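You operate a simulated robot arm through the tools that you are given. There is no shell and no other tool. Be economical: measure what you need, move in short steps, check, and stop when the job is done.

The job below is to be done with a simulated robot arm. You get a single attempt, and the scene is never put back.

Task
Put things in order on the long platform top. At the end: the hand brush stands on top of the round board; the purple bottle stands where the gold pestle stood; the gold pestle stands where the white tube with the green foot stood; the white tube with the green foot stands on top of the pink soap bar; whatever was shut is shut again. Leave all else as you found it, and nothing knocked over.

Only the result counts: the job must be done as asked and must still hold three seconds after the hand-in. Knocking over, shifting, dropping, spilling or breaking anything else fails it.

Robot
A 7-joint arm with a two-finger parallel gripper, fixed in place. Base frame: the origin is at the foot of the arm, x ahead of it, y to its left, z up; the work surface is at about z = 0.85. Readings come in m, rad, newtons and seconds.
With the tool pointing down near the work surface it reaches from about 0.3 to 0.7 m from the base axis. Its first joint turns from -1.152 to 1.152 rad. Payload 1.57 kg.
The TCP is the grasp point between the finger pads, 0.03 m short of the fingertips. In the tool frame z runs along the fingers and y along their closing line. Largest opening 0.11 m; finger width 0.024, thickness 0.012; the body of the gripper, 0.048 by 0.112 m, starts 0.078 m behind the TCP.
Orientation is that of the tool frame in the base frame, as [roll, pitch, yaw] about the fixed x, y, z axes, in that order (R = Rz(yaw) Ry(pitch) Rx(roll)). With the fingers straight down and closing along the base's y, the tool's x points along the base's -x, its y along +y and its z along -z.

Tools
- The arm moves only by the tool servo_tool. Its argument "deltas" is a list that holds one entry, the list of rows, each a list of 6 numbers: the shift along the tool's x, y, z in m, then the turn, a rotation vector about the tool's x, y, z in rad. In form: [[[tx, ty, tz, rx, ry, rz], ...]]. A call has 1 to 20 rows; each row is the pose to reach, as a shift and turn from the pose commanded when the call began, along the tool's axes at that moment. "fingers" is the finger opening in m, from 0 to 0.11, set as the call begins (left out, the last holds). Rows are played at 5 a second. More than 0.05 m and 0.15 rad between two rows, or a gripper value outside its range, and nothing of the call is played. Where a pose cannot be reached the arm comes as near as it can. A force on the tool above 40 N (or 10 N above the force at the start of the call, whichever is more), or a blocked arm, ends the call early, and 0.2 s more pass. The fingers move at their own pace (about 0.108 m/s each) and stop on an object; they squeeze with about 38 N. The grip force told is the motor's: it shows also when the fingers shut on nothing. Time passes only in rows, and 0.2 s behind the last, so rows that repeat a pose let the fingers close. The reply holds the time, the measured pose of the TCP, the force on the tool along the base axes, the opening and the grip force, in the units named above and with some noise, with the torque about the TCP (base axes, N m) and any sound that the robot's microphone picked up, and new pictures: "show" is both (left out), scene, wrist or none.
- Cameras (640 x 400 px; columns grow to the right, rows downward): "scene" is fixed at [0.174, -0.413, 1.3846]; the picture's right is [0.62, -0.78, 0.00], its down [-0.58, -0.46, -0.67] and it looks along [0.52, 0.42, -0.75] (base axes); focal length 233 px, centre (320, 200). "wrist" rides on the gripper at [0.07, 0.016, -0.141] in the tool frame; the picture's right is [-0.23, 0.97, 0.00], its down [-0.86, -0.20, -0.48] and it looks along [-0.47, -0.11, 0.88] (tool axes); focal length 222 px, centre (320, 200). There is no depth. A picture from a camera that has moved, and an enlarged one, comes with that camera's place and axes in the base frame and with its lens.
- inspect(camera, box): a new picture of the part [left, top, right, bottom] of that camera's present view, enlarged. It takes no simulated time.
- sign_off(): hands the job in; it is judged then, once.

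Work in short steps. Places have to be worked out from the pictures, the camera data and where the tool is seen: move nearer, look again, correct. Check each grasp and each placing, and mend what went wrong. You have 120 turns and 200 pictures in all, those below and enlarged ones among them. Open the gripper and draw the arm clear of the work before you hand the job in, unless the task says otherwise; then end with one line.

The tools are called after ">>>" as name(argument=value, ...) on one line, values as JSON. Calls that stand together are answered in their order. servo_tool: Moves the arm, as the interface text tells. Its arguments: {"type":"object","properties":{"deltas":{"type":"array"},"fingers":{"type":"number"},"show":{"type":"string","enum":["both","scene","wrist","none"]}},"required":["deltas"]} The other tools are called the same way: inspect (camera, box) takes an enlarged picture of a part of a camera's view; sign_off () hands the job in.

At the start:

```text
t: 0.0
tool_pos: [0.4728, 0.0311, 1.1557]
tool_rot: [-3.141, 0.001, -3.141]
ft_force: [0.0, -0.7, 0.8]
moment: [0.02, 0.02, -0.02]
opening: 0.1101
gripper_force: 0.0
```

scene: 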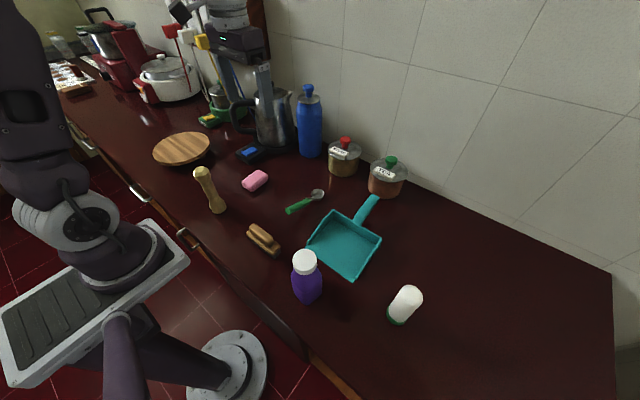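
wrist: 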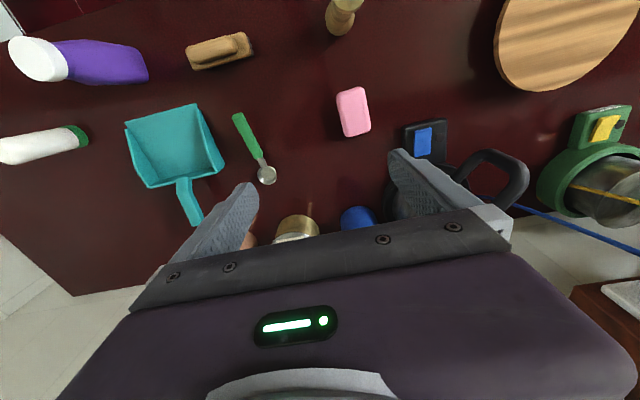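

The first pictures give rough places: brush (0.33,-0.10), soap (0.47,0.095), pestle (0.33,0.10), bottle (0.30,-0.27), tube (0.38,-0.45), board (0.42,0.46). I'll look closer at the objects before moving.

>>> inspect(camera="scene", box=[230, 160, 350, 310])

>>> inspect(camera="scene", box=[140, 120, 280, 220])

>>> inspect(camera="scene", box=[280, 230, 440, 340])

>>> inspect(camera="wrist", box=[160, 0, 400, 150])

```text
2.67 times, centred on (290, 235) of scene
camera zoom: at [0.174, -0.413, 1.3846], right [0.62, -0.78, 0.0], down [-0.58, -0.46, -0.67], along [0.52, 0.42, -0.75], focal length 622 px, centre (400, 107)
```

zoom: 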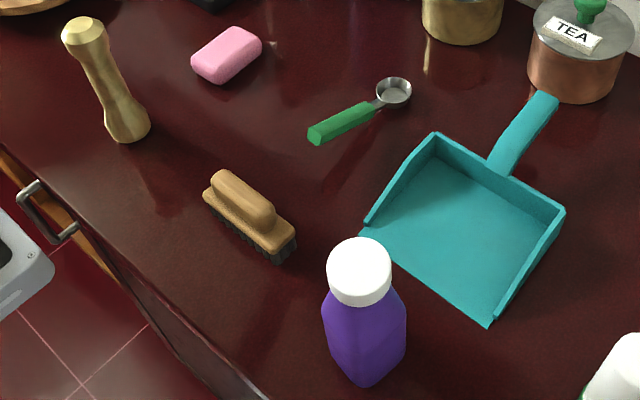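

```text
4.00 times, centred on (210, 170) of scene
camera zoom: at [0.174, -0.413, 1.3846], right [0.62, -0.78, 0.0], down [-0.58, -0.46, -0.67], along [0.52, 0.42, -0.75], focal length 932 px, centre (760, 320)
```

zoom: 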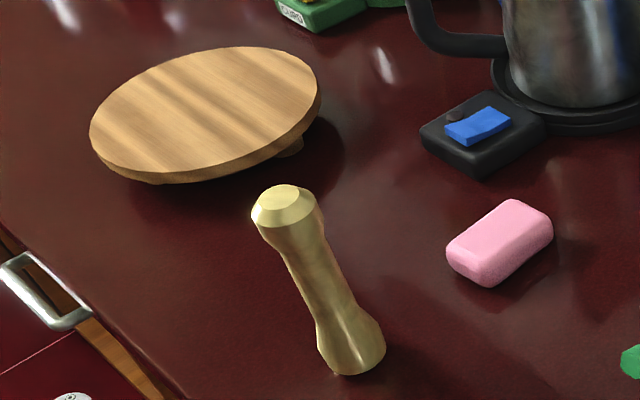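

```text
3.64 times, centred on (360, 285) of scene
camera zoom: at [0.174, -0.413, 1.3846], right [0.62, -0.78, 0.0], down [-0.58, -0.46, -0.67], along [0.52, 0.42, -0.75], focal length 848 px, centre (174, -109)
```

zoom: 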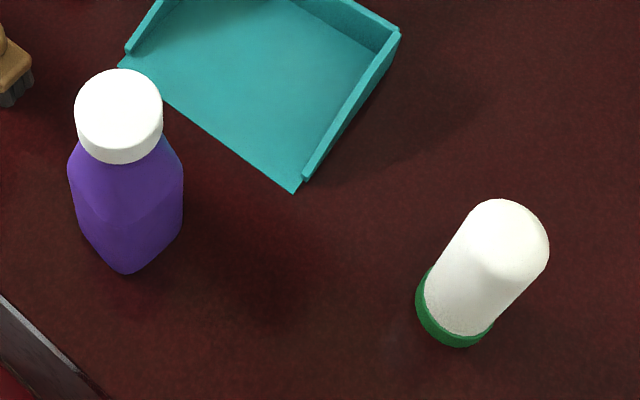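

```text
2.67 times, centred on (280, 75) of wrist
camera zoom: at [0.4038, 0.0475, 1.2969], right [0.23, 0.97, 0.0], down [0.86, -0.2, 0.48], along [0.47, -0.11, -0.88], focal length 592 px, centre (427, 533)
```

zoom: 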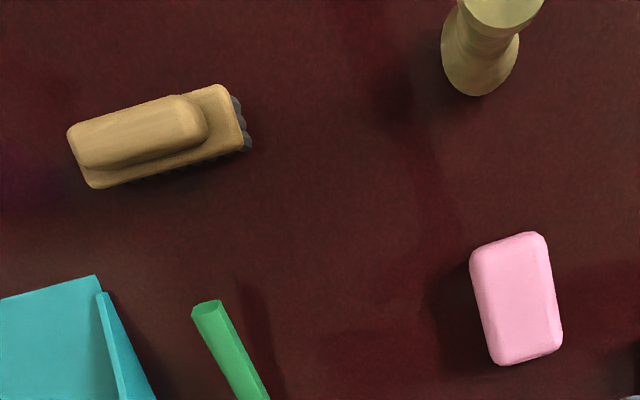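

I'll move over the brush and turn the gripper 90° so that the fingers close along base x (brush's long axis lies along y).

>>> servo_tool(deltas=[[[0.013, -0.012, 0.007, 0, 0, 0.143], [0.026, -0.024, 0.014, 0, 0, 0.286], [0.039, -0.036, 0.021, 0, 0, 0.428], [0.052, -0.048, 0.028, 0, 0, 0.571], [0.065, -0.06, 0.035, 0, 0, 0.714], [0.078, -0.071, 0.041, 0, 0, 0.857], [0.091, -0.083, 0.048, 0, 0, 1.0], [0.104, -0.095, 0.055, 0, 0, 1.142], [0.117, -0.107, 0.062, 0, 0, 1.285], [0.13, -0.119, 0.069, 0, 0, 1.428], [0.143, -0.131, 0.076, 0, 0, 1.5708], [0.143, -0.131, 0.076, 0, 0, 1.5708]]], fingers=0.08)

```text
t: 2.6
tool_pos: [0.33, -0.0984, 1.0793]
tool_rot: [3.141, 0.0, 1.57]
ft_force: [-0.1, -0.3, 0.0]
moment: [0.01, 0.02, 0.0]
opening: 0.08
gripper_force: 0.0
camera wrist: at [0.3467, -0.0299, 1.2208], right [0.97, -0.23, 0.0], down [-0.2, -0.85, 0.48], along [-0.11, -0.47, -0.88], focal length 222 px, centre (320, 200)
```

scene: 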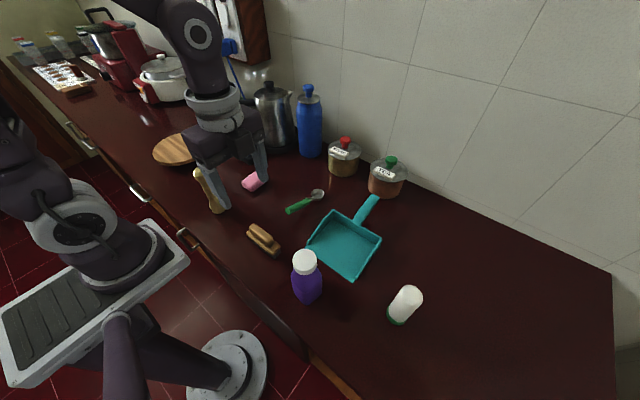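
wrist: 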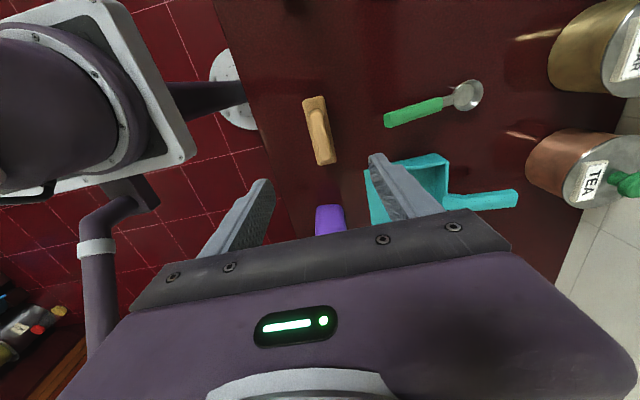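

Brush is centred under the tool (0.331,-0.097). Descending straight to z≈0.888.

>>> servo_tool(deltas=[[[0, 0, 0.045, 0, 0, 0], [0, 0, 0.09, 0, 0, 0], [0, 0, 0.13, 0, 0, 0], [0, 0, 0.16, 0, 0, 0], [0, 0, 0.18, 0, 0, 0], [0, 0, 0.191, 0, 0, 0], [0, 0, 0.191, 0, 0, 0]]])

```text
t: 4.2
tool_pos: [0.3304, -0.1002, 0.8872]
tool_rot: [3.141, 0.0, 1.571]
ft_force: [0.0, -0.4, -0.3]
moment: [0.0, 0.01, 0.02]
opening: 0.08
gripper_force: 0.0
camera wrist: at [0.3472, -0.0301, 1.0293], right [0.97, -0.23, 0.0], down [-0.2, -0.86, 0.48], along [-0.11, -0.47, -0.88], focal length 222 px, centre (320, 200)
```

scene: 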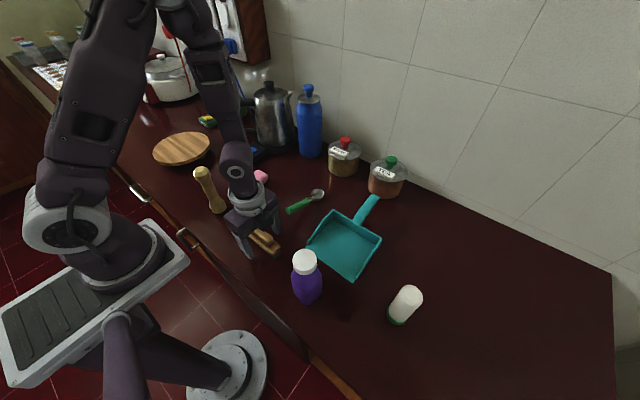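
wrist: 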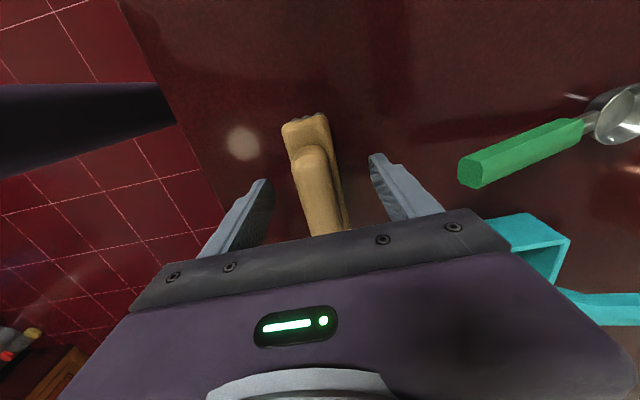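

Well centred; fingers are clear of the dustpan and spoon. Close the fingers.

>>> servo_tool(deltas=[[[0, 0, 0, 0, 0, 0], [0, 0, 0, 0, 0, 0], [0, 0, 0, 0, 0, 0], [0, 0, 0, 0, 0, 0]]], fingers=0.0, show="wrist")

```text
t: 5.2
tool_pos: [0.3292, -0.0998, 0.8886]
tool_rot: [3.141, 0.0, 1.571]
ft_force: [0.0, 0.0, -0.3]
moment: [-0.01, 0.02, 0.0]
opening: 0.0313
gripper_force: 38.0
camera wrist: at [0.3472, -0.0301, 1.0295], right [0.97, -0.23, 0.0], down [-0.2, -0.86, 0.48], along [-0.11, -0.47, -0.88], focal length 222 px, centre (320, 200)
```

wrist: 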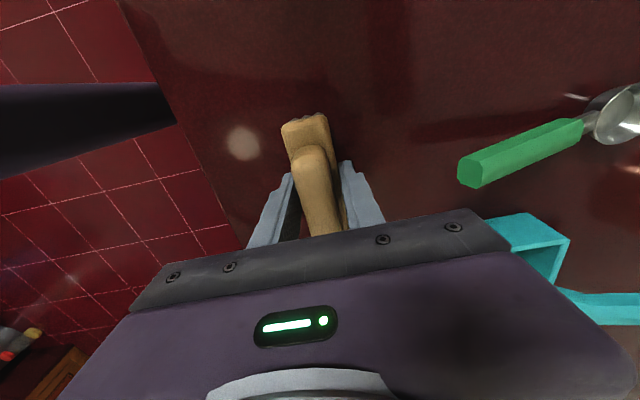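

Grasped at 31 mm. Lift to about 1.09 and travel to the board around (0.413, 0.42).

>>> servo_tool(deltas=[[[0, 0, -0.03, 0, 0, 0], [0, 0, -0.075, 0, 0, 0], [0, 0, -0.12, 0, 0, 0], [0, 0, -0.165, 0, 0, 0], [0, 0, -0.2, 0, 0, 0]]], show="wrist")

>>> servo_tool(deltas=[[[0.04, 0.007, 0, 0, 0, 0], [0.08, 0.013, 0, 0, 0, 0], [0.12, 0.02, 0, 0, 0, 0], [0.16, 0.026, 0, 0, 0, 0], [0.2, 0.033, 0, 0, 0, 0], [0.24, 0.039, 0, 0, 0, 0], [0.28, 0.046, 0, 0, 0, 0], [0.32, 0.052, 0, 0, 0, 0], [0.36, 0.058, 0, 0, 0, 0], [0.4, 0.064, 0, 0, 0, 0], [0.44, 0.071, 0, 0, 0, 0], [0.48, 0.077, 0, 0, 0, 0], [0.5, 0.083, 0, 0, 0, 0], [0.5, 0.083, 0, 0, 0, 0]]])

```text
t: 6.4
tool_pos: [0.3293, -0.1019, 1.0899]
tool_rot: [3.141, 0.0, 1.57]
ft_force: [-1.1, -0.4, -1.1]
moment: [0.0, -0.04, 0.0]
opening: 0.0312
gripper_force: 38.1
camera wrist: at [0.3465, -0.031, 1.2307], right [0.97, -0.23, 0.0], down [-0.2, -0.85, 0.48], along [-0.11, -0.47, -0.88], focal length 222 px, centre (320, 200)
```

wrist: 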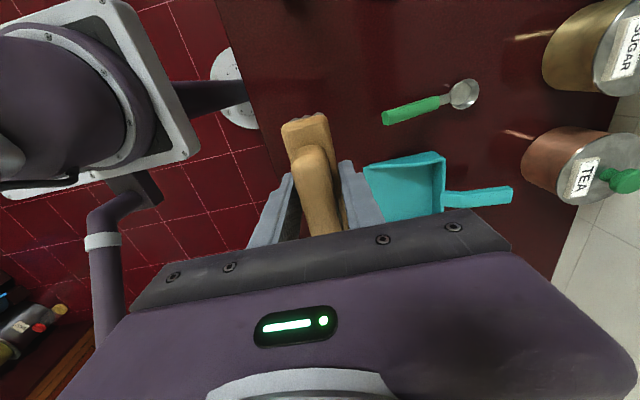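

```text
t: 9.4
tool_pos: [0.4128, 0.4002, 1.0887]
tool_rot: [-3.141, 0.0, 1.57]
ft_force: [0.7, 0.0, -0.9]
moment: [0.04, -0.02, -0.02]
opening: 0.031
gripper_force: 38.0
camera wrist: at [0.4299, 0.4697, 1.2306], right [0.97, -0.23, 0.0], down [-0.2, -0.85, 0.48], along [-0.11, -0.47, -0.88], focal length 222 px, centre (320, 200)
```

scene: 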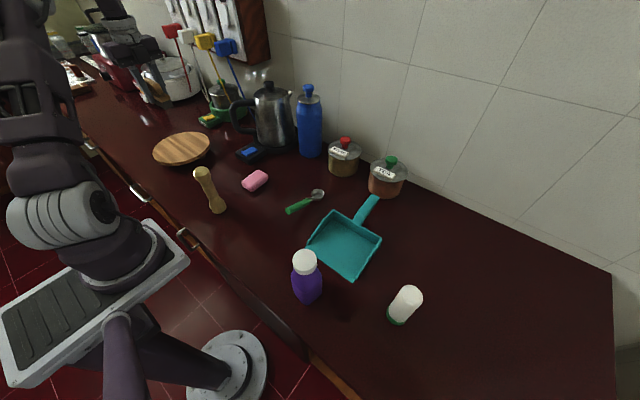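
wrist: 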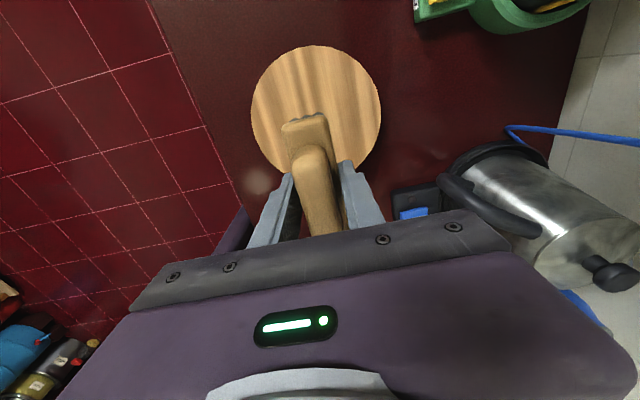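

Board centre reads (0.413, 0.43), diameter ≈0.2. Shift +0.027 in y and descend to just above it.

>>> servo_tool(deltas=[[[0.027, 0, 0.03, 0, 0, 0], [0.027, 0, 0.07, 0, 0, 0], [0.027, 0, 0.11, 0, 0, 0], [0.027, 0, 0.14, 0, 0, 0], [0.027, 0, 0.15, 0, 0, 0], [0.027, 0, 0.15, 0, 0, 0]]])

>>> inspect(camera="scene", box=[130, 80, 250, 180])

```text
t: 10.8
tool_pos: [0.4125, 0.4283, 0.9384]
tool_rot: [-3.141, 0.002, 1.57]
ft_force: [-0.1, -1.0, -1.5]
moment: [0.02, -0.01, 0.02]
opening: 0.0312
gripper_force: 37.8
camera wrist: at [0.4302, 0.4976, 1.0795], right [0.97, -0.23, 0.0], down [-0.2, -0.86, 0.48], along [-0.11, -0.47, -0.88], focal length 222 px, centre (320, 200)
```

scene: 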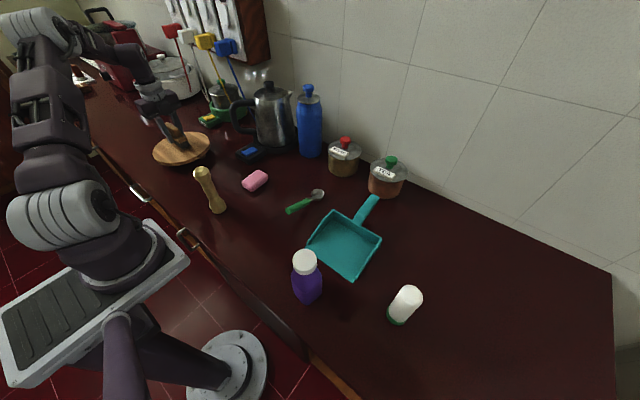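
wrist: 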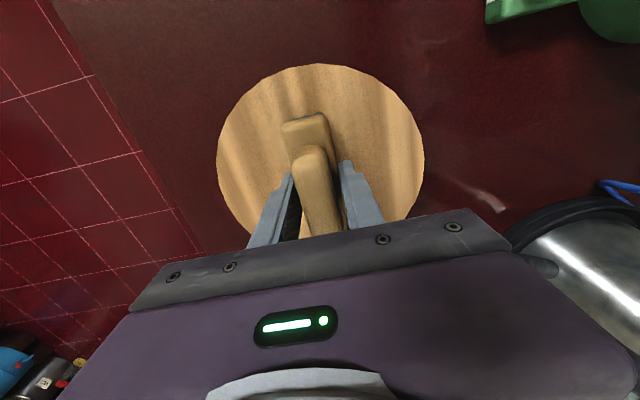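

```text
4.00 times, centred on (190, 130) of scene
camera zoom: at [0.174, -0.4129, 1.3846], right [0.62, -0.78, 0.0], down [-0.58, -0.46, -0.67], along [0.52, 0.42, -0.75], focal length 932 px, centre (840, 480)
```

zoom: 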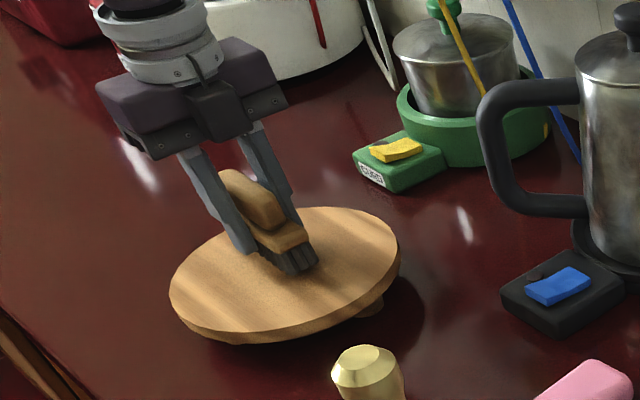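

The brush hovers just above the board near its centre. Lower in small steps until contact shows in the force.

>>> servo_tool(deltas=[[[0, 0, 0.003, 0, 0, 0], [0, 0, 0.006, 0, 0, 0], [0, 0, 0.009, 0, 0, 0], [0, 0, 0.012, 0, 0, 0], [0, 0, 0.012, 0, 0, 0]]], show="none")

>>> inspect(camera="scene", box=[150, 110, 220, 170])

```text
t: 12.0
tool_pos: [0.4133, 0.4287, 0.9279]
tool_rot: [3.14, 0.0, 1.57]
ft_force: [-2.9, -2.0, 25.5]
moment: [-0.85, 0.18, 0.02]
opening: 0.0315
gripper_force: 38.1
```

```text
6.67 times, centred on (185, 140) of scene
camera zoom: at [0.1736, -0.4133, 1.3845], right [0.62, -0.78, 0.0], down [-0.58, -0.46, -0.67], along [0.52, 0.42, -0.74], focal length 1554 px, centre (1220, 600)
```

zoom: 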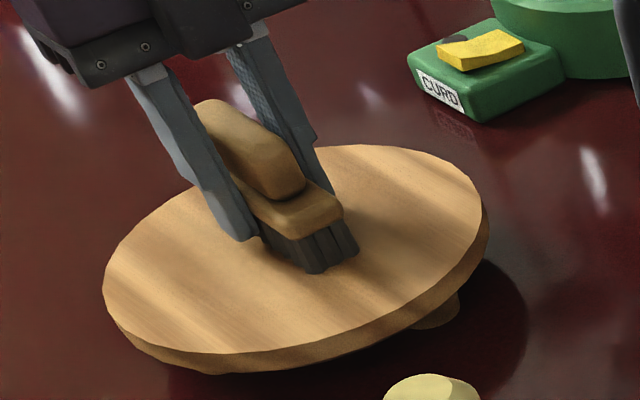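

Contact at z≈0.928 with 25 N. Ease up 1 mm, then open partway and rise.

>>> servo_tool(deltas=[[[0, 0, -0.001, 0, 0, 0], [0, 0, -0.001, 0, 0, 0]]], show="none")

>>> servo_tool(deltas=[[[0, 0, 0, 0, 0, 0], [0, 0, 0, 0, 0, 0], [0, 0, 0, 0, 0, 0], [0, 0, -0.02, 0, 0, 0], [0, 0, -0.06, 0, 0, 0], [0, 0, -0.1, 0, 0, 0], [0, 0, -0.15, 0, 0, 0], [0, 0, -0.18, 0, 0, 0]]], fingers=0.08)

>>> inspect(camera="scene", box=[130, 100, 250, 180])

```text
t: 12.6
tool_pos: [0.4133, 0.4276, 0.9276]
tool_rot: [-3.142, -0.001, 1.57]
ft_force: [1.7, 1.0, 21.3]
moment: [-0.12, -0.09, 0.03]
opening: 0.0315
gripper_force: 37.4
```

```text
t: 14.4
tool_pos: [0.4142, 0.4258, 1.1075]
tool_rot: [3.141, 0.001, 1.572]
ft_force: [0.2, -0.2, 0.0]
moment: [0.03, -0.02, 0.03]
opening: 0.0802
gripper_force: 0.0
camera wrist: at [0.4312, 0.4965, 1.2483], right [0.97, -0.23, 0.0], down [-0.2, -0.85, 0.48], along [-0.11, -0.47, -0.88], focal length 222 px, centre (320, 200)
```

scene: 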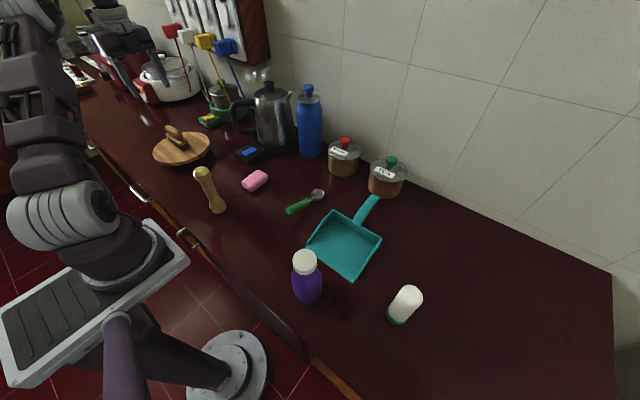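
wrist: 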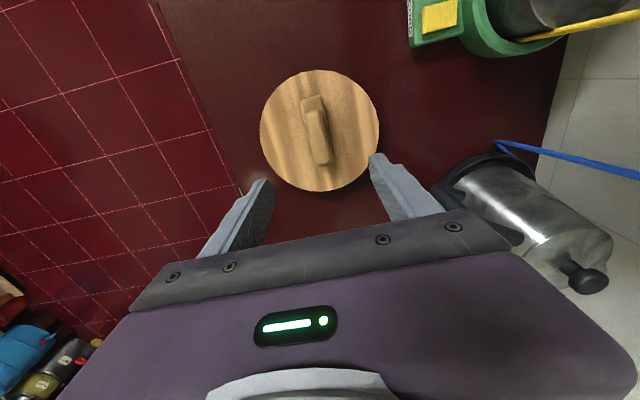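

```text
5.00 times, centred on (190, 140) of scene
camera zoom: at [0.174, -0.413, 1.3846], right [0.62, -0.78, 0.0], down [-0.58, -0.46, -0.67], along [0.52, 0.42, -0.75], focal length 1165 px, centre (970, 500)
```

zoom: 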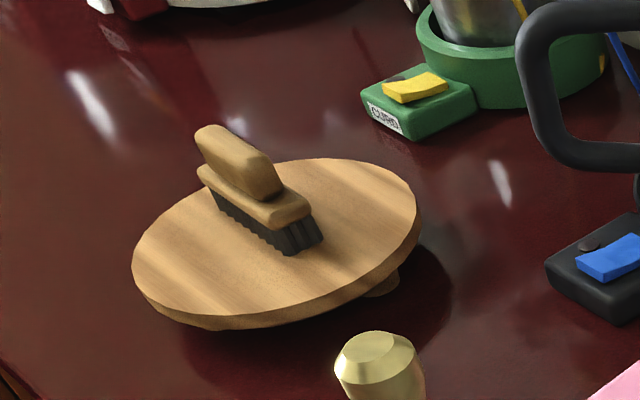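

Brush stands on the board. Next, look from above at soap and pestle on the way back.

>>> servo_tool(deltas=[[[-0.04, 0, -0.005, 0, 0, 0], [-0.085, 0, -0.01, 0, 0, 0], [-0.13, 0, -0.015, 0, 0, 0], [-0.175, 0, -0.02, 0, 0, 0], [-0.22, 0, -0.02, 0, 0, 0], [-0.265, 0, -0.02, 0, 0, 0], [-0.3, 0, -0.02, 0, 0, 0], [-0.3, 0, -0.02, 0, 0, 0]]], show="wrist")

>>> inspect(camera="wrist", box=[200, 20, 440, 180])

```text
t: 16.2
tool_pos: [0.4128, 0.1277, 1.129]
tool_rot: [3.141, -0.001, 1.569]
ft_force: [0.0, -0.5, 0.3]
moment: [0.0, -0.01, 0.02]
opening: 0.08
gripper_force: 0.0
camera wrist: at [0.4297, 0.1969, 1.2693], right [0.97, -0.23, 0.0], down [-0.2, -0.86, 0.48], along [-0.11, -0.47, -0.88], focal length 222 px, centre (320, 200)
```

wrist: 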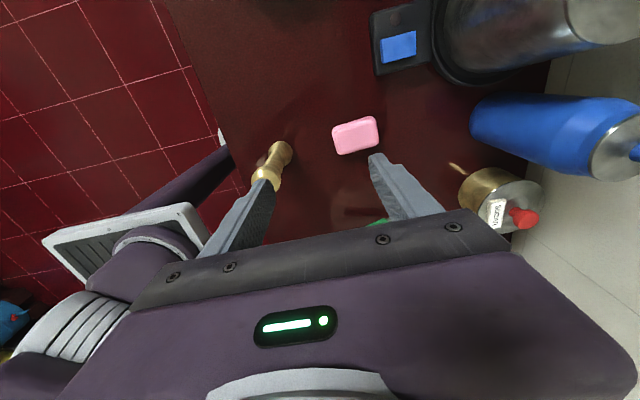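

```text
2.50 times, centred on (320, 100) of wrist
camera zoom: at [0.4297, 0.1969, 1.2693], right [0.97, -0.23, 0.0], down [-0.2, -0.86, 0.48], along [-0.11, -0.47, -0.88], focal length 555 px, centre (320, 450)
```

zoom: 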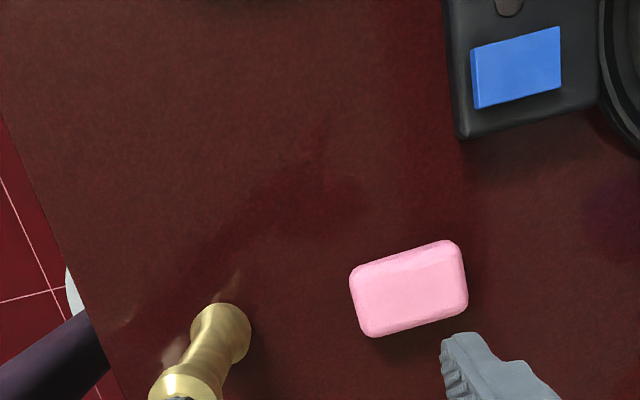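

Soap centre (0.470, 0.097), long axis along x; pestle foot ≈(0.333, 0.094). Now over the tube at about (0.383,-0.447).

>>> servo_tool(deltas=[[[-0.044, -0.002, 0, 0, 0, 0], [-0.088, -0.005, 0, 0, 0, 0], [-0.132, -0.007, 0, 0, 0, 0], [-0.176, -0.009, 0, 0, 0, 0], [-0.22, -0.011, 0, 0, 0, 0], [-0.264, -0.014, 0, 0, 0, 0], [-0.308, -0.016, 0, 0, 0, 0], [-0.352, -0.018, 0, 0, 0, 0], [-0.396, -0.02, 0, 0, 0, 0], [-0.44, -0.023, 0, 0, 0, 0], [-0.484, -0.025, 0, 0, 0, 0], [-0.53, -0.027, 0, 0, 0, 0], [-0.575, -0.03, 0, 0, 0, 0], [-0.575, -0.03, 0, 0, 0, 0]]])

>>> inspect(camera="wrist", box=[200, 20, 440, 220])

```text
t: 19.2
tool_pos: [0.3817, -0.4471, 1.1277]
tool_rot: [3.142, -0.001, 1.569]
ft_force: [-0.2, 0.5, 0.0]
moment: [0.0, -0.03, -0.02]
opening: 0.0801
gripper_force: 0.2
camera wrist: at [0.3992, -0.3779, 1.2688], right [0.97, -0.23, 0.0], down [-0.2, -0.86, 0.48], along [-0.11, -0.46, -0.88], focal length 222 px, centre (320, 200)
```

scene: 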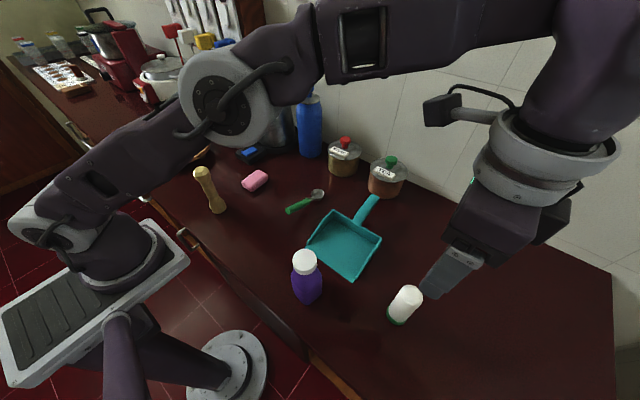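
wrist: 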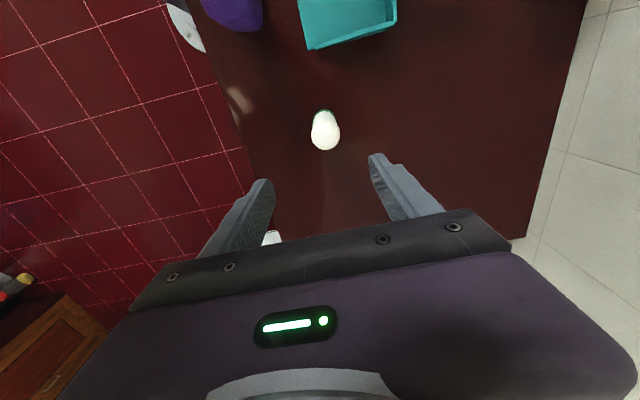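

```text
2.00 times, centred on (320, 120) of wrist
camera zoom: at [0.3992, -0.3779, 1.2688], right [0.97, -0.23, 0.0], down [-0.2, -0.86, 0.48], along [-0.11, -0.46, -0.88], focal length 444 px, centre (320, 360)
```

zoom: 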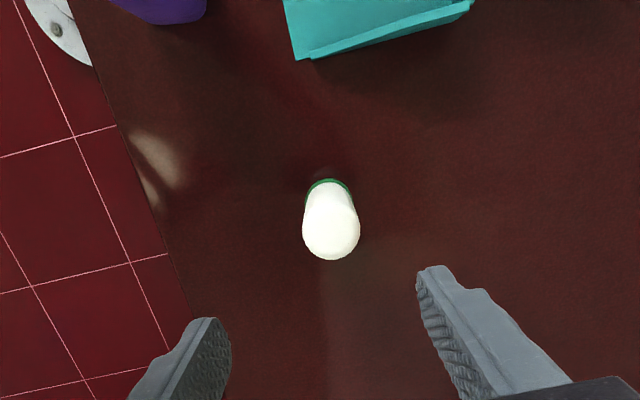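

Tube foot ≈(0.389,-0.444), about 0.11 tall and 0.042 wide. Shift +7 mm in x and descend around it to z≈0.915.

>>> servo_tool(deltas=[[[0.002, 0.007, 0.03, 0, 0, 0], [0.002, 0.007, 0.075, 0, 0, 0], [0.002, 0.007, 0.12, 0, 0, 0], [0.002, 0.007, 0.16, 0, 0, 0], [0.002, 0.007, 0.19, 0, 0, 0], [0.002, 0.007, 0.213, 0, 0, 0], [0.002, 0.007, 0.213, 0, 0, 0]]])

```text
t: 20.8
tool_pos: [0.3896, -0.4457, 0.9128]
tool_rot: [-3.141, -0.002, 1.572]
ft_force: [-0.5, -0.1, 0.2]
moment: [0.02, 0.0, 0.02]
opening: 0.0799
gripper_force: 0.1
camera wrist: at [0.4072, -0.3762, 1.0552], right [0.97, -0.23, 0.0], down [-0.2, -0.86, 0.48], along [-0.11, -0.47, -0.88], focal length 222 px, centre (320, 200)
```

scene: 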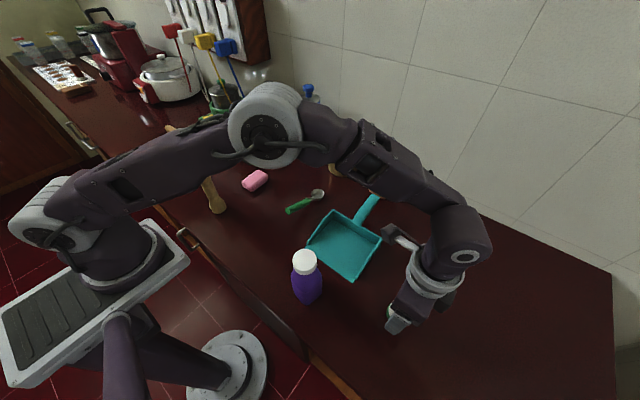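
wrist: 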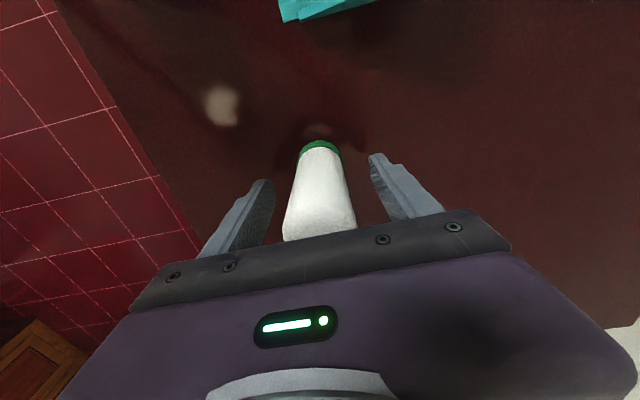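

Tube lies centred between the fingers. Close.

>>> servo_tool(deltas=[[[0, 0, 0, 0, 0, 0], [0, 0, 0, 0, 0, 0], [0, 0, 0, 0, 0, 0], [0, 0, 0, 0, 0, 0]]], fingers=0.0, show="wrist")

```text
t: 21.8
tool_pos: [0.3897, -0.447, 0.9136]
tool_rot: [-3.14, 0.001, 1.572]
ft_force: [0.3, 0.2, -0.3]
moment: [0.03, -0.03, -0.03]
opening: 0.0393
gripper_force: 37.9
camera wrist: at [0.4072, -0.3763, 1.0555], right [0.97, -0.23, 0.0], down [-0.2, -0.86, 0.48], along [-0.11, -0.47, -0.88], focal length 222 px, centre (320, 200)
```

wrist: 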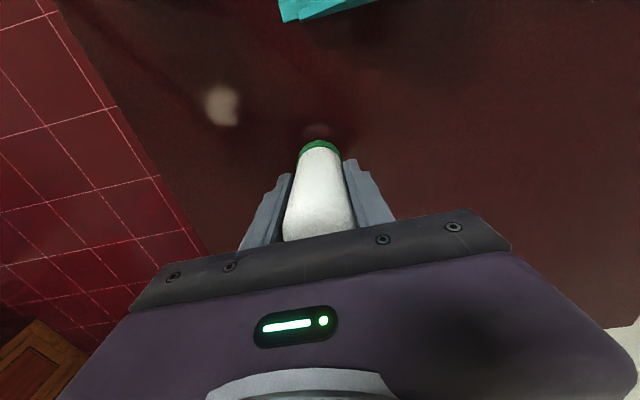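

Held at 39 mm; old tube place recorded as (0.390,-0.446). Lift and carry to above the soap (0.470, 0.097).

>>> servo_tool(deltas=[[[0, 0, -0.02, 0, 0, 0], [0, 0, -0.06, 0, 0, 0], [0, 0, -0.1, 0, 0, 0], [0, 0, -0.15, 0, 0, 0], [0, 0, -0.17, 0, 0, 0]]], show="none")

>>> servo_tool(deltas=[[[0.04, 0.006, 0, 0, 0, 0], [0.08, 0.012, 0, 0, 0, 0], [0.12, 0.018, 0, 0, 0, 0], [0.16, 0.024, 0, 0, 0, 0], [0.2, 0.03, 0, 0, 0, 0], [0.24, 0.036, 0, 0, 0, 0], [0.28, 0.042, 0, 0, 0, 0], [0.32, 0.048, 0, 0, 0, 0], [0.36, 0.054, 0, 0, 0, 0], [0.4, 0.06, 0, 0, 0, 0], [0.44, 0.066, 0, 0, 0, 0], [0.48, 0.072, 0, 0, 0, 0], [0.52, 0.078, 0, 0, 0, 0], [0.544, 0.08, 0, 0, 0, 0], [0.544, 0.08, 0, 0, 0, 0]]])

>>> inspect(camera="wrist", box=[240, 80, 400, 240])

>>> inspect(camera="scene", box=[180, 110, 320, 220])

```text
t: 23.0
tool_pos: [0.3882, -0.4449, 1.0846]
tool_rot: [3.141, 0.0, 1.57]
ft_force: [-0.4, -0.2, -1.0]
moment: [0.0, 0.0, 0.01]
opening: 0.0388
gripper_force: 38.4
```

```text
t: 26.2
tool_pos: [0.4686, 0.0966, 1.0844]
tool_rot: [3.141, 0.001, 1.571]
ft_force: [0.2, 0.5, -1.2]
moment: [-0.03, -0.04, -0.02]
opening: 0.0387
gripper_force: 37.7
camera wrist: at [0.4868, 0.1671, 1.2261], right [0.97, -0.23, 0.0], down [-0.2, -0.85, 0.48], along [-0.11, -0.47, -0.88], focal length 222 px, centre (320, 200)
```

scene: 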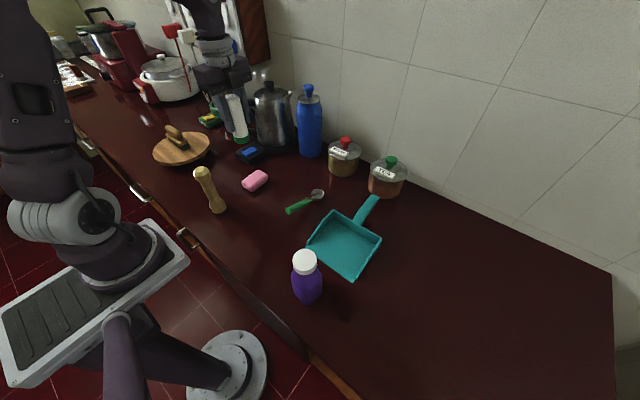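
wrist: 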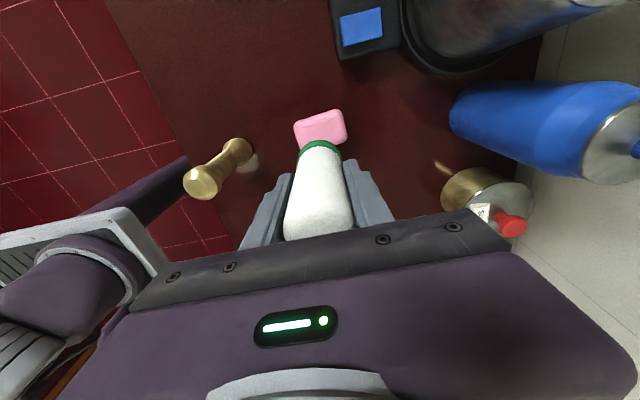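

```text
2.50 times, centred on (320, 160) of wrist
camera zoom: at [0.4868, 0.1671, 1.2261], right [0.97, -0.23, 0.0], down [-0.2, -0.85, 0.48], along [-0.11, -0.47, -0.88], focal length 555 px, centre (320, 300)
```

zoom: 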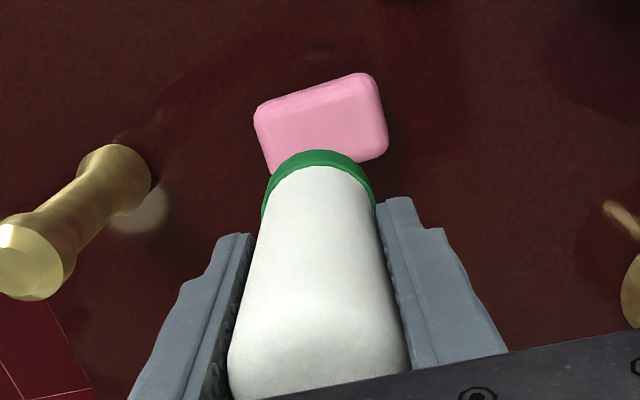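

```text
3.64 times, centred on (250, 165) of scene
camera zoom: at [0.174, -0.4129, 1.3846], right [0.62, -0.78, 0.0], down [-0.58, -0.46, -0.67], along [0.52, 0.42, -0.75], focal length 848 px, centre (574, 327)
```

zoom: 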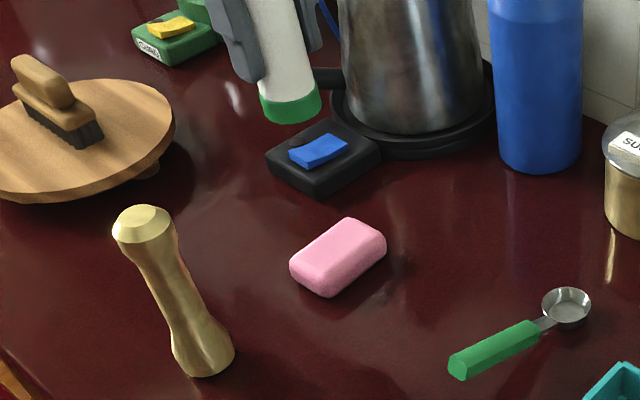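

Tube foot and soap centre agree within about 2 mm. Descend to just above the soap.

>>> servo_tool(deltas=[[[-0.001, -0.001, 0.03, 0, 0, 0], [-0.001, -0.001, 0.07, 0, 0, 0], [-0.001, -0.001, 0.1, 0, 0, 0], [-0.001, -0.001, 0.12, 0, 0, 0], [-0.001, -0.001, 0.13, 0, 0, 0], [-0.001, -0.001, 0.13, 0, 0, 0]]], show="none")

>>> inspect(camera="scene", box=[220, 140, 290, 200])

>>> inspect(camera="wrist", box=[240, 80, 400, 240])

```text
t: 27.6
tool_pos: [0.4685, 0.0964, 0.9534]
tool_rot: [3.141, 0.001, 1.57]
ft_force: [-0.5, -0.7, -1.5]
moment: [0.01, 0.04, 0.02]
opening: 0.0389
gripper_force: 38.1
```

```text
6.67 times, centred on (255, 170) of scene
camera zoom: at [0.174, -0.4129, 1.3846], right [0.62, -0.78, 0.0], down [-0.58, -0.46, -0.67], along [0.52, 0.42, -0.75], focal length 1554 px, centre (753, 400)
```

zoom: 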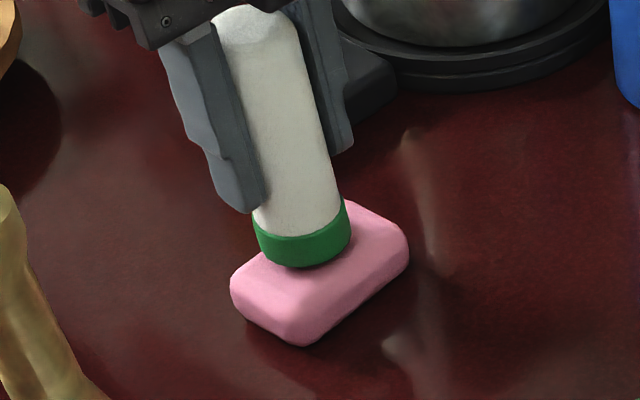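

```text
2.50 times, centred on (320, 160) of wrist
camera zoom: at [0.4861, 0.1666, 1.0955], right [0.97, -0.23, 0.0], down [-0.2, -0.86, 0.48], along [-0.11, -0.47, -0.88], focal length 555 px, centre (320, 300)
```

zoom: 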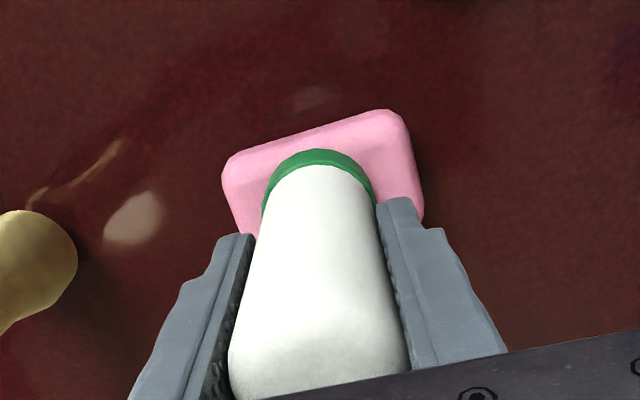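

Alignment good within a few mm from both views. Lower in small steps to contact.

>>> servo_tool(deltas=[[[-0.001, 0, 0.004, 0, 0, 0], [-0.001, 0, 0.007, 0, 0, 0], [-0.001, 0, 0.01, 0, 0, 0], [-0.001, 0, 0.01, 0, 0, 0]]], show="none")

>>> inspect(camera="scene", box=[220, 140, 290, 200])

```text
t: 28.6
tool_pos: [0.469, 0.0965, 0.9452]
tool_rot: [3.139, 0.001, 1.573]
ft_force: [-1.7, 0.8, 29.7]
moment: [0.16, 0.37, 0.11]
opening: 0.0389
gripper_force: 38.0
```

```text
6.67 times, centred on (255, 170) of scene
camera zoom: at [0.1735, -0.4131, 1.3846], right [0.62, -0.78, 0.0], down [-0.58, -0.46, -0.67], along [0.52, 0.42, -0.75], focal length 1554 px, centre (753, 400)
```

zoom: 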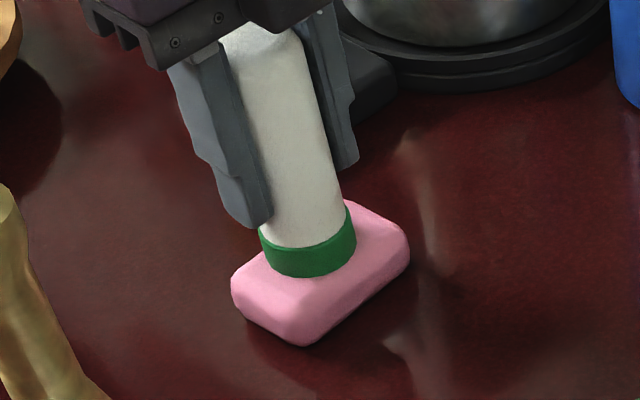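

Contact made (30 N). Ease by 1.5 mm, then release and rise straight up.

>>> servo_tool(deltas=[[[0, 0, -0.0015, 0, 0, 0], [0, 0, -0.0015, 0, 0, 0]]], show="none")

>>> servo_tool(deltas=[[[0, 0, 0, 0, 0, 0], [0, 0, 0, 0, 0, 0], [0, 0, 0, 0, 0, 0], [0, 0, -0.02, 0, 0, 0], [0, 0, -0.06, 0, 0, 0], [0, 0, -0.1, 0, 0, 0], [0, 0, -0.14, 0, 0, 0], [0, 0, -0.18, 0, 0, 0]]], fingers=0.08)

>>> inspect(camera="scene", box=[180, 120, 300, 220])

>>> inspect(camera="wrist", box=[180, 60, 400, 220])

```text
t: 29.2
tool_pos: [0.467, 0.0961, 0.9454]
tool_rot: [-3.139, -0.001, 1.569]
ft_force: [-0.2, -0.4, -1.4]
moment: [-0.02, -0.06, 0.0]
opening: 0.0388
gripper_force: 38.2
```

```text
t: 31.0
tool_pos: [0.4683, 0.0966, 1.1276]
tool_rot: [-3.141, 0.0, 1.572]
ft_force: [-0.7, 0.5, -0.1]
moment: [0.01, 0.0, -0.02]
opening: 0.0801
gripper_force: 0.2
camera wrist: at [0.4858, 0.1669, 1.2674], right [0.97, -0.23, 0.0], down [-0.2, -0.85, 0.48], along [-0.11, -0.47, -0.88], focal length 222 px, centre (320, 200)
```

scene: 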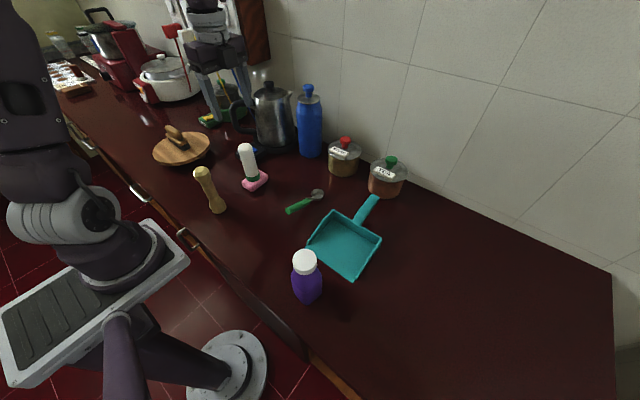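
wrist: 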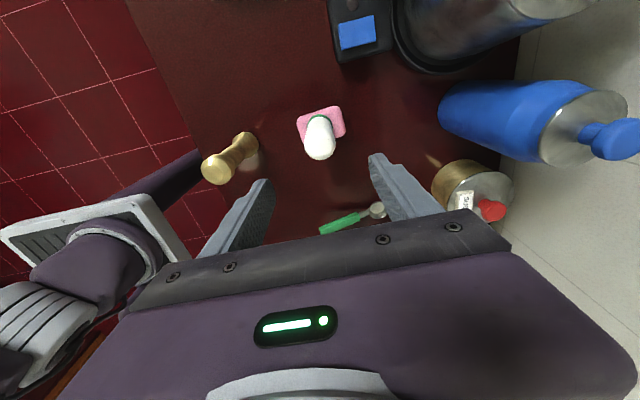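

```text
4.00 times, centred on (240, 170) of scene
camera zoom: at [0.174, -0.413, 1.3846], right [0.62, -0.78, 0.0], down [-0.58, -0.46, -0.67], along [0.52, 0.42, -0.75], focal length 932 px, centre (640, 320)
```

zoom: 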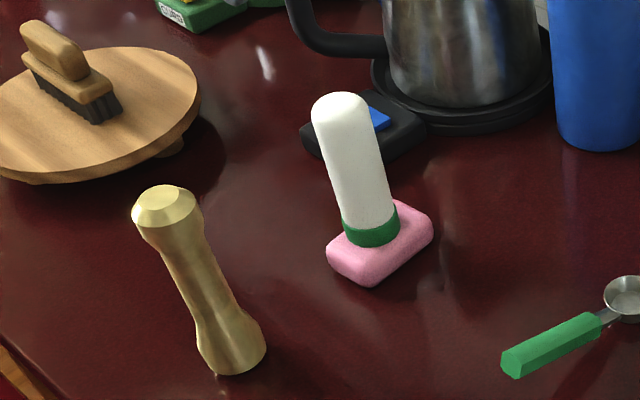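

```text
2.50 times, centred on (290, 140) of wrist
camera zoom: at [0.4858, 0.1669, 1.2674], right [0.97, -0.23, 0.0], down [-0.2, -0.85, 0.48], along [-0.11, -0.47, -0.88], focal length 555 px, centre (395, 350)
```

zoom: 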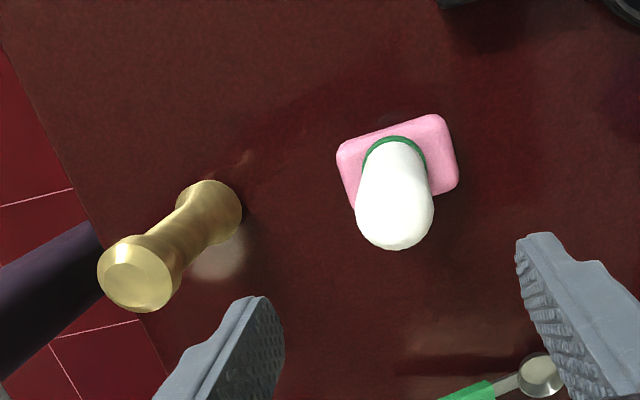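

Tube stands centred on the soap. Pestle reads vertical at (0.334, 0.095), top z≈0.996. Move over it and check, then descend.

>>> servo_tool(deltas=[[[0, -0.04, 0, 0, 0, 0], [0, -0.08, 0, 0, 0, 0], [-0.001, -0.12, 0, 0, 0, 0], [-0.001, -0.134, 0, 0, 0, 0], [-0.001, -0.134, 0, 0, 0, 0]]], show="wrist")

>>> inspect(camera="wrist", box=[220, 60, 420, 220])

```text
t: 32.2
tool_pos: [0.3344, 0.0951, 1.1271]
tool_rot: [3.141, 0.0, 1.57]
ft_force: [0.3, 0.1, 0.1]
moment: [0.01, -0.03, 0.03]
opening: 0.08
gripper_force: 0.1
camera wrist: at [0.3522, 0.1649, 1.2669], right [0.97, -0.23, 0.0], down [-0.2, -0.85, 0.48], along [-0.11, -0.47, -0.88], focal length 222 px, centre (320, 200)
```

wrist: 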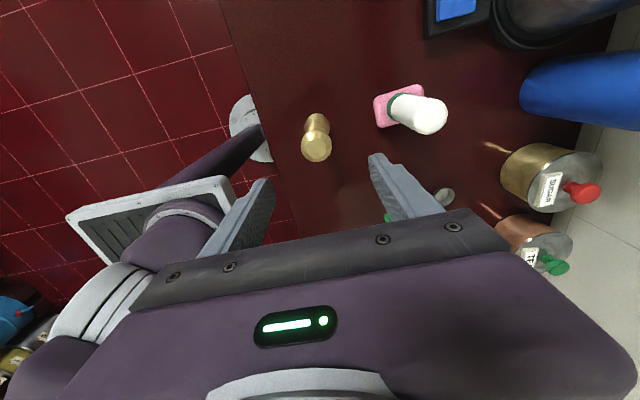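

```text
2.50 times, centred on (320, 140) of wrist
camera zoom: at [0.3522, 0.1649, 1.2669], right [0.97, -0.23, 0.0], down [-0.2, -0.85, 0.48], along [-0.11, -0.47, -0.88], focal length 555 px, centre (320, 350)
```

zoom: 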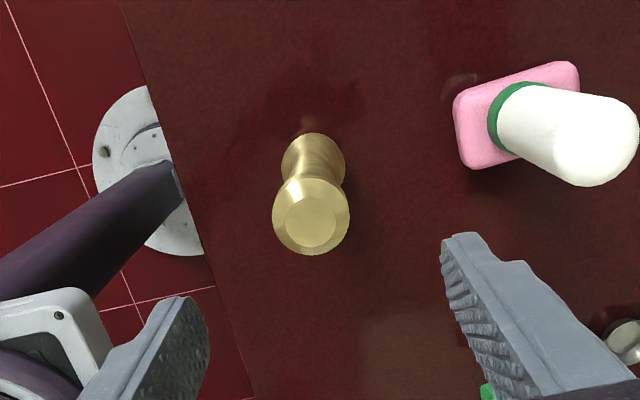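

Pestle axis ≈(0.332, 0.094). Descend to z≈0.94 around it.

>>> servo_tool(deltas=[[[-0.001, -0.002, 0.03, 0, 0, 0], [-0.001, -0.002, 0.07, 0, 0, 0], [-0.001, -0.002, 0.11, 0, 0, 0], [-0.001, -0.002, 0.15, 0, 0, 0], [-0.001, -0.002, 0.187, 0, 0, 0], [-0.001, -0.002, 0.187, 0, 0, 0]]])

>>> inspect(camera="scene", box=[160, 120, 300, 240])

```text
t: 33.6
tool_pos: [0.3319, 0.0943, 0.9381]
tool_rot: [3.141, -0.001, 1.57]
ft_force: [1.3, -0.3, -0.3]
moment: [-0.01, 0.01, 0.02]
opening: 0.0799
gripper_force: 0.1
camera wrist: at [0.35, 0.1639, 1.0793], right [0.97, -0.23, 0.0], down [-0.2, -0.85, 0.48], along [-0.11, -0.47, -0.88], focal length 222 px, centre (320, 200)
```

scene: 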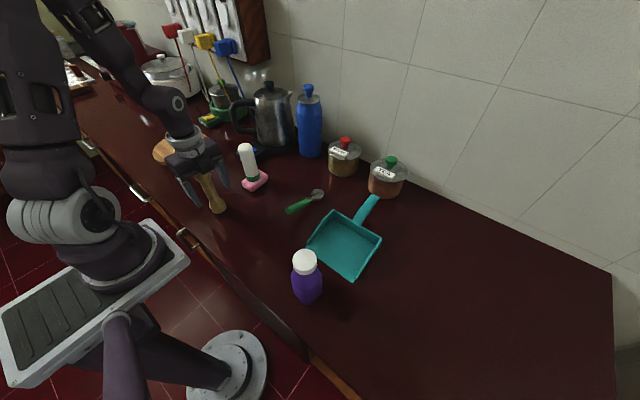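
wrist: 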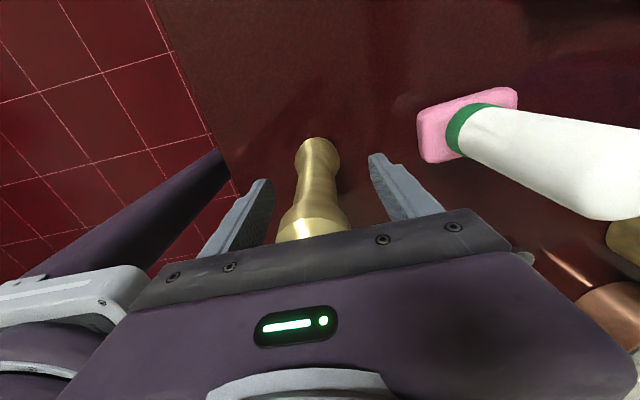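

```text
3.33 times, centred on (230, 180) of scene
camera zoom: at [0.174, -0.4129, 1.3846], right [0.62, -0.78, 0.0], down [-0.58, -0.46, -0.67], along [0.52, 0.42, -0.75], focal length 777 px, centre (620, 267)
```

zoom: 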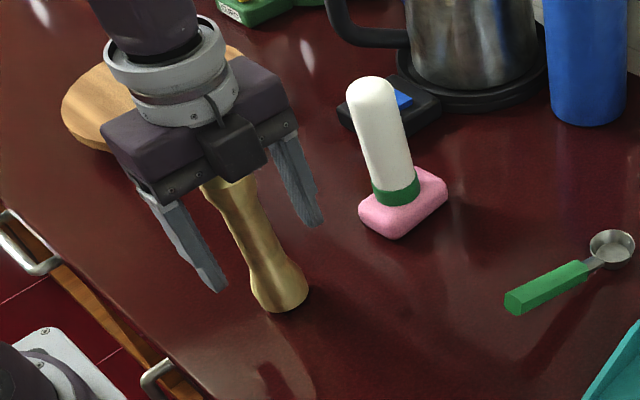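

Centred between fingers with clearance from tube. Close.

>>> servo_tool(deltas=[[[0, 0, 0, 0, 0, 0], [0, 0, 0, 0, 0, 0], [0, 0, 0, 0, 0, 0], [0, 0, 0, 0, 0, 0]]], fingers=0.0, show="wrist")

```text
t: 34.6
tool_pos: [0.3323, 0.0944, 0.9384]
tool_rot: [-3.139, -0.001, 1.571]
ft_force: [0.0, -0.4, -0.1]
moment: [0.01, -0.02, -0.04]
opening: 0.037
gripper_force: 37.9
camera wrist: at [0.3501, 0.164, 1.0796], right [0.97, -0.23, 0.0], down [-0.2, -0.86, 0.48], along [-0.11, -0.47, -0.88], focal length 222 px, centre (320, 200)
```

wrist: 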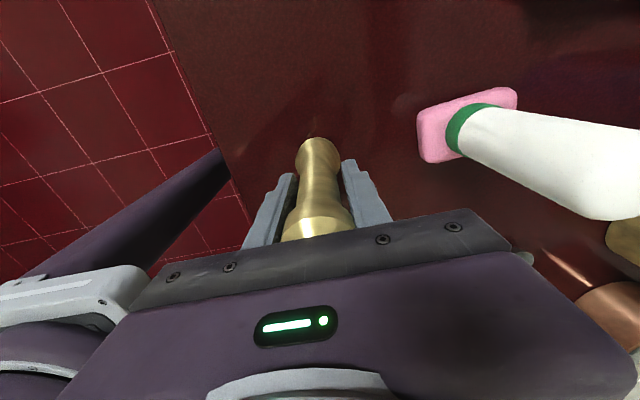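

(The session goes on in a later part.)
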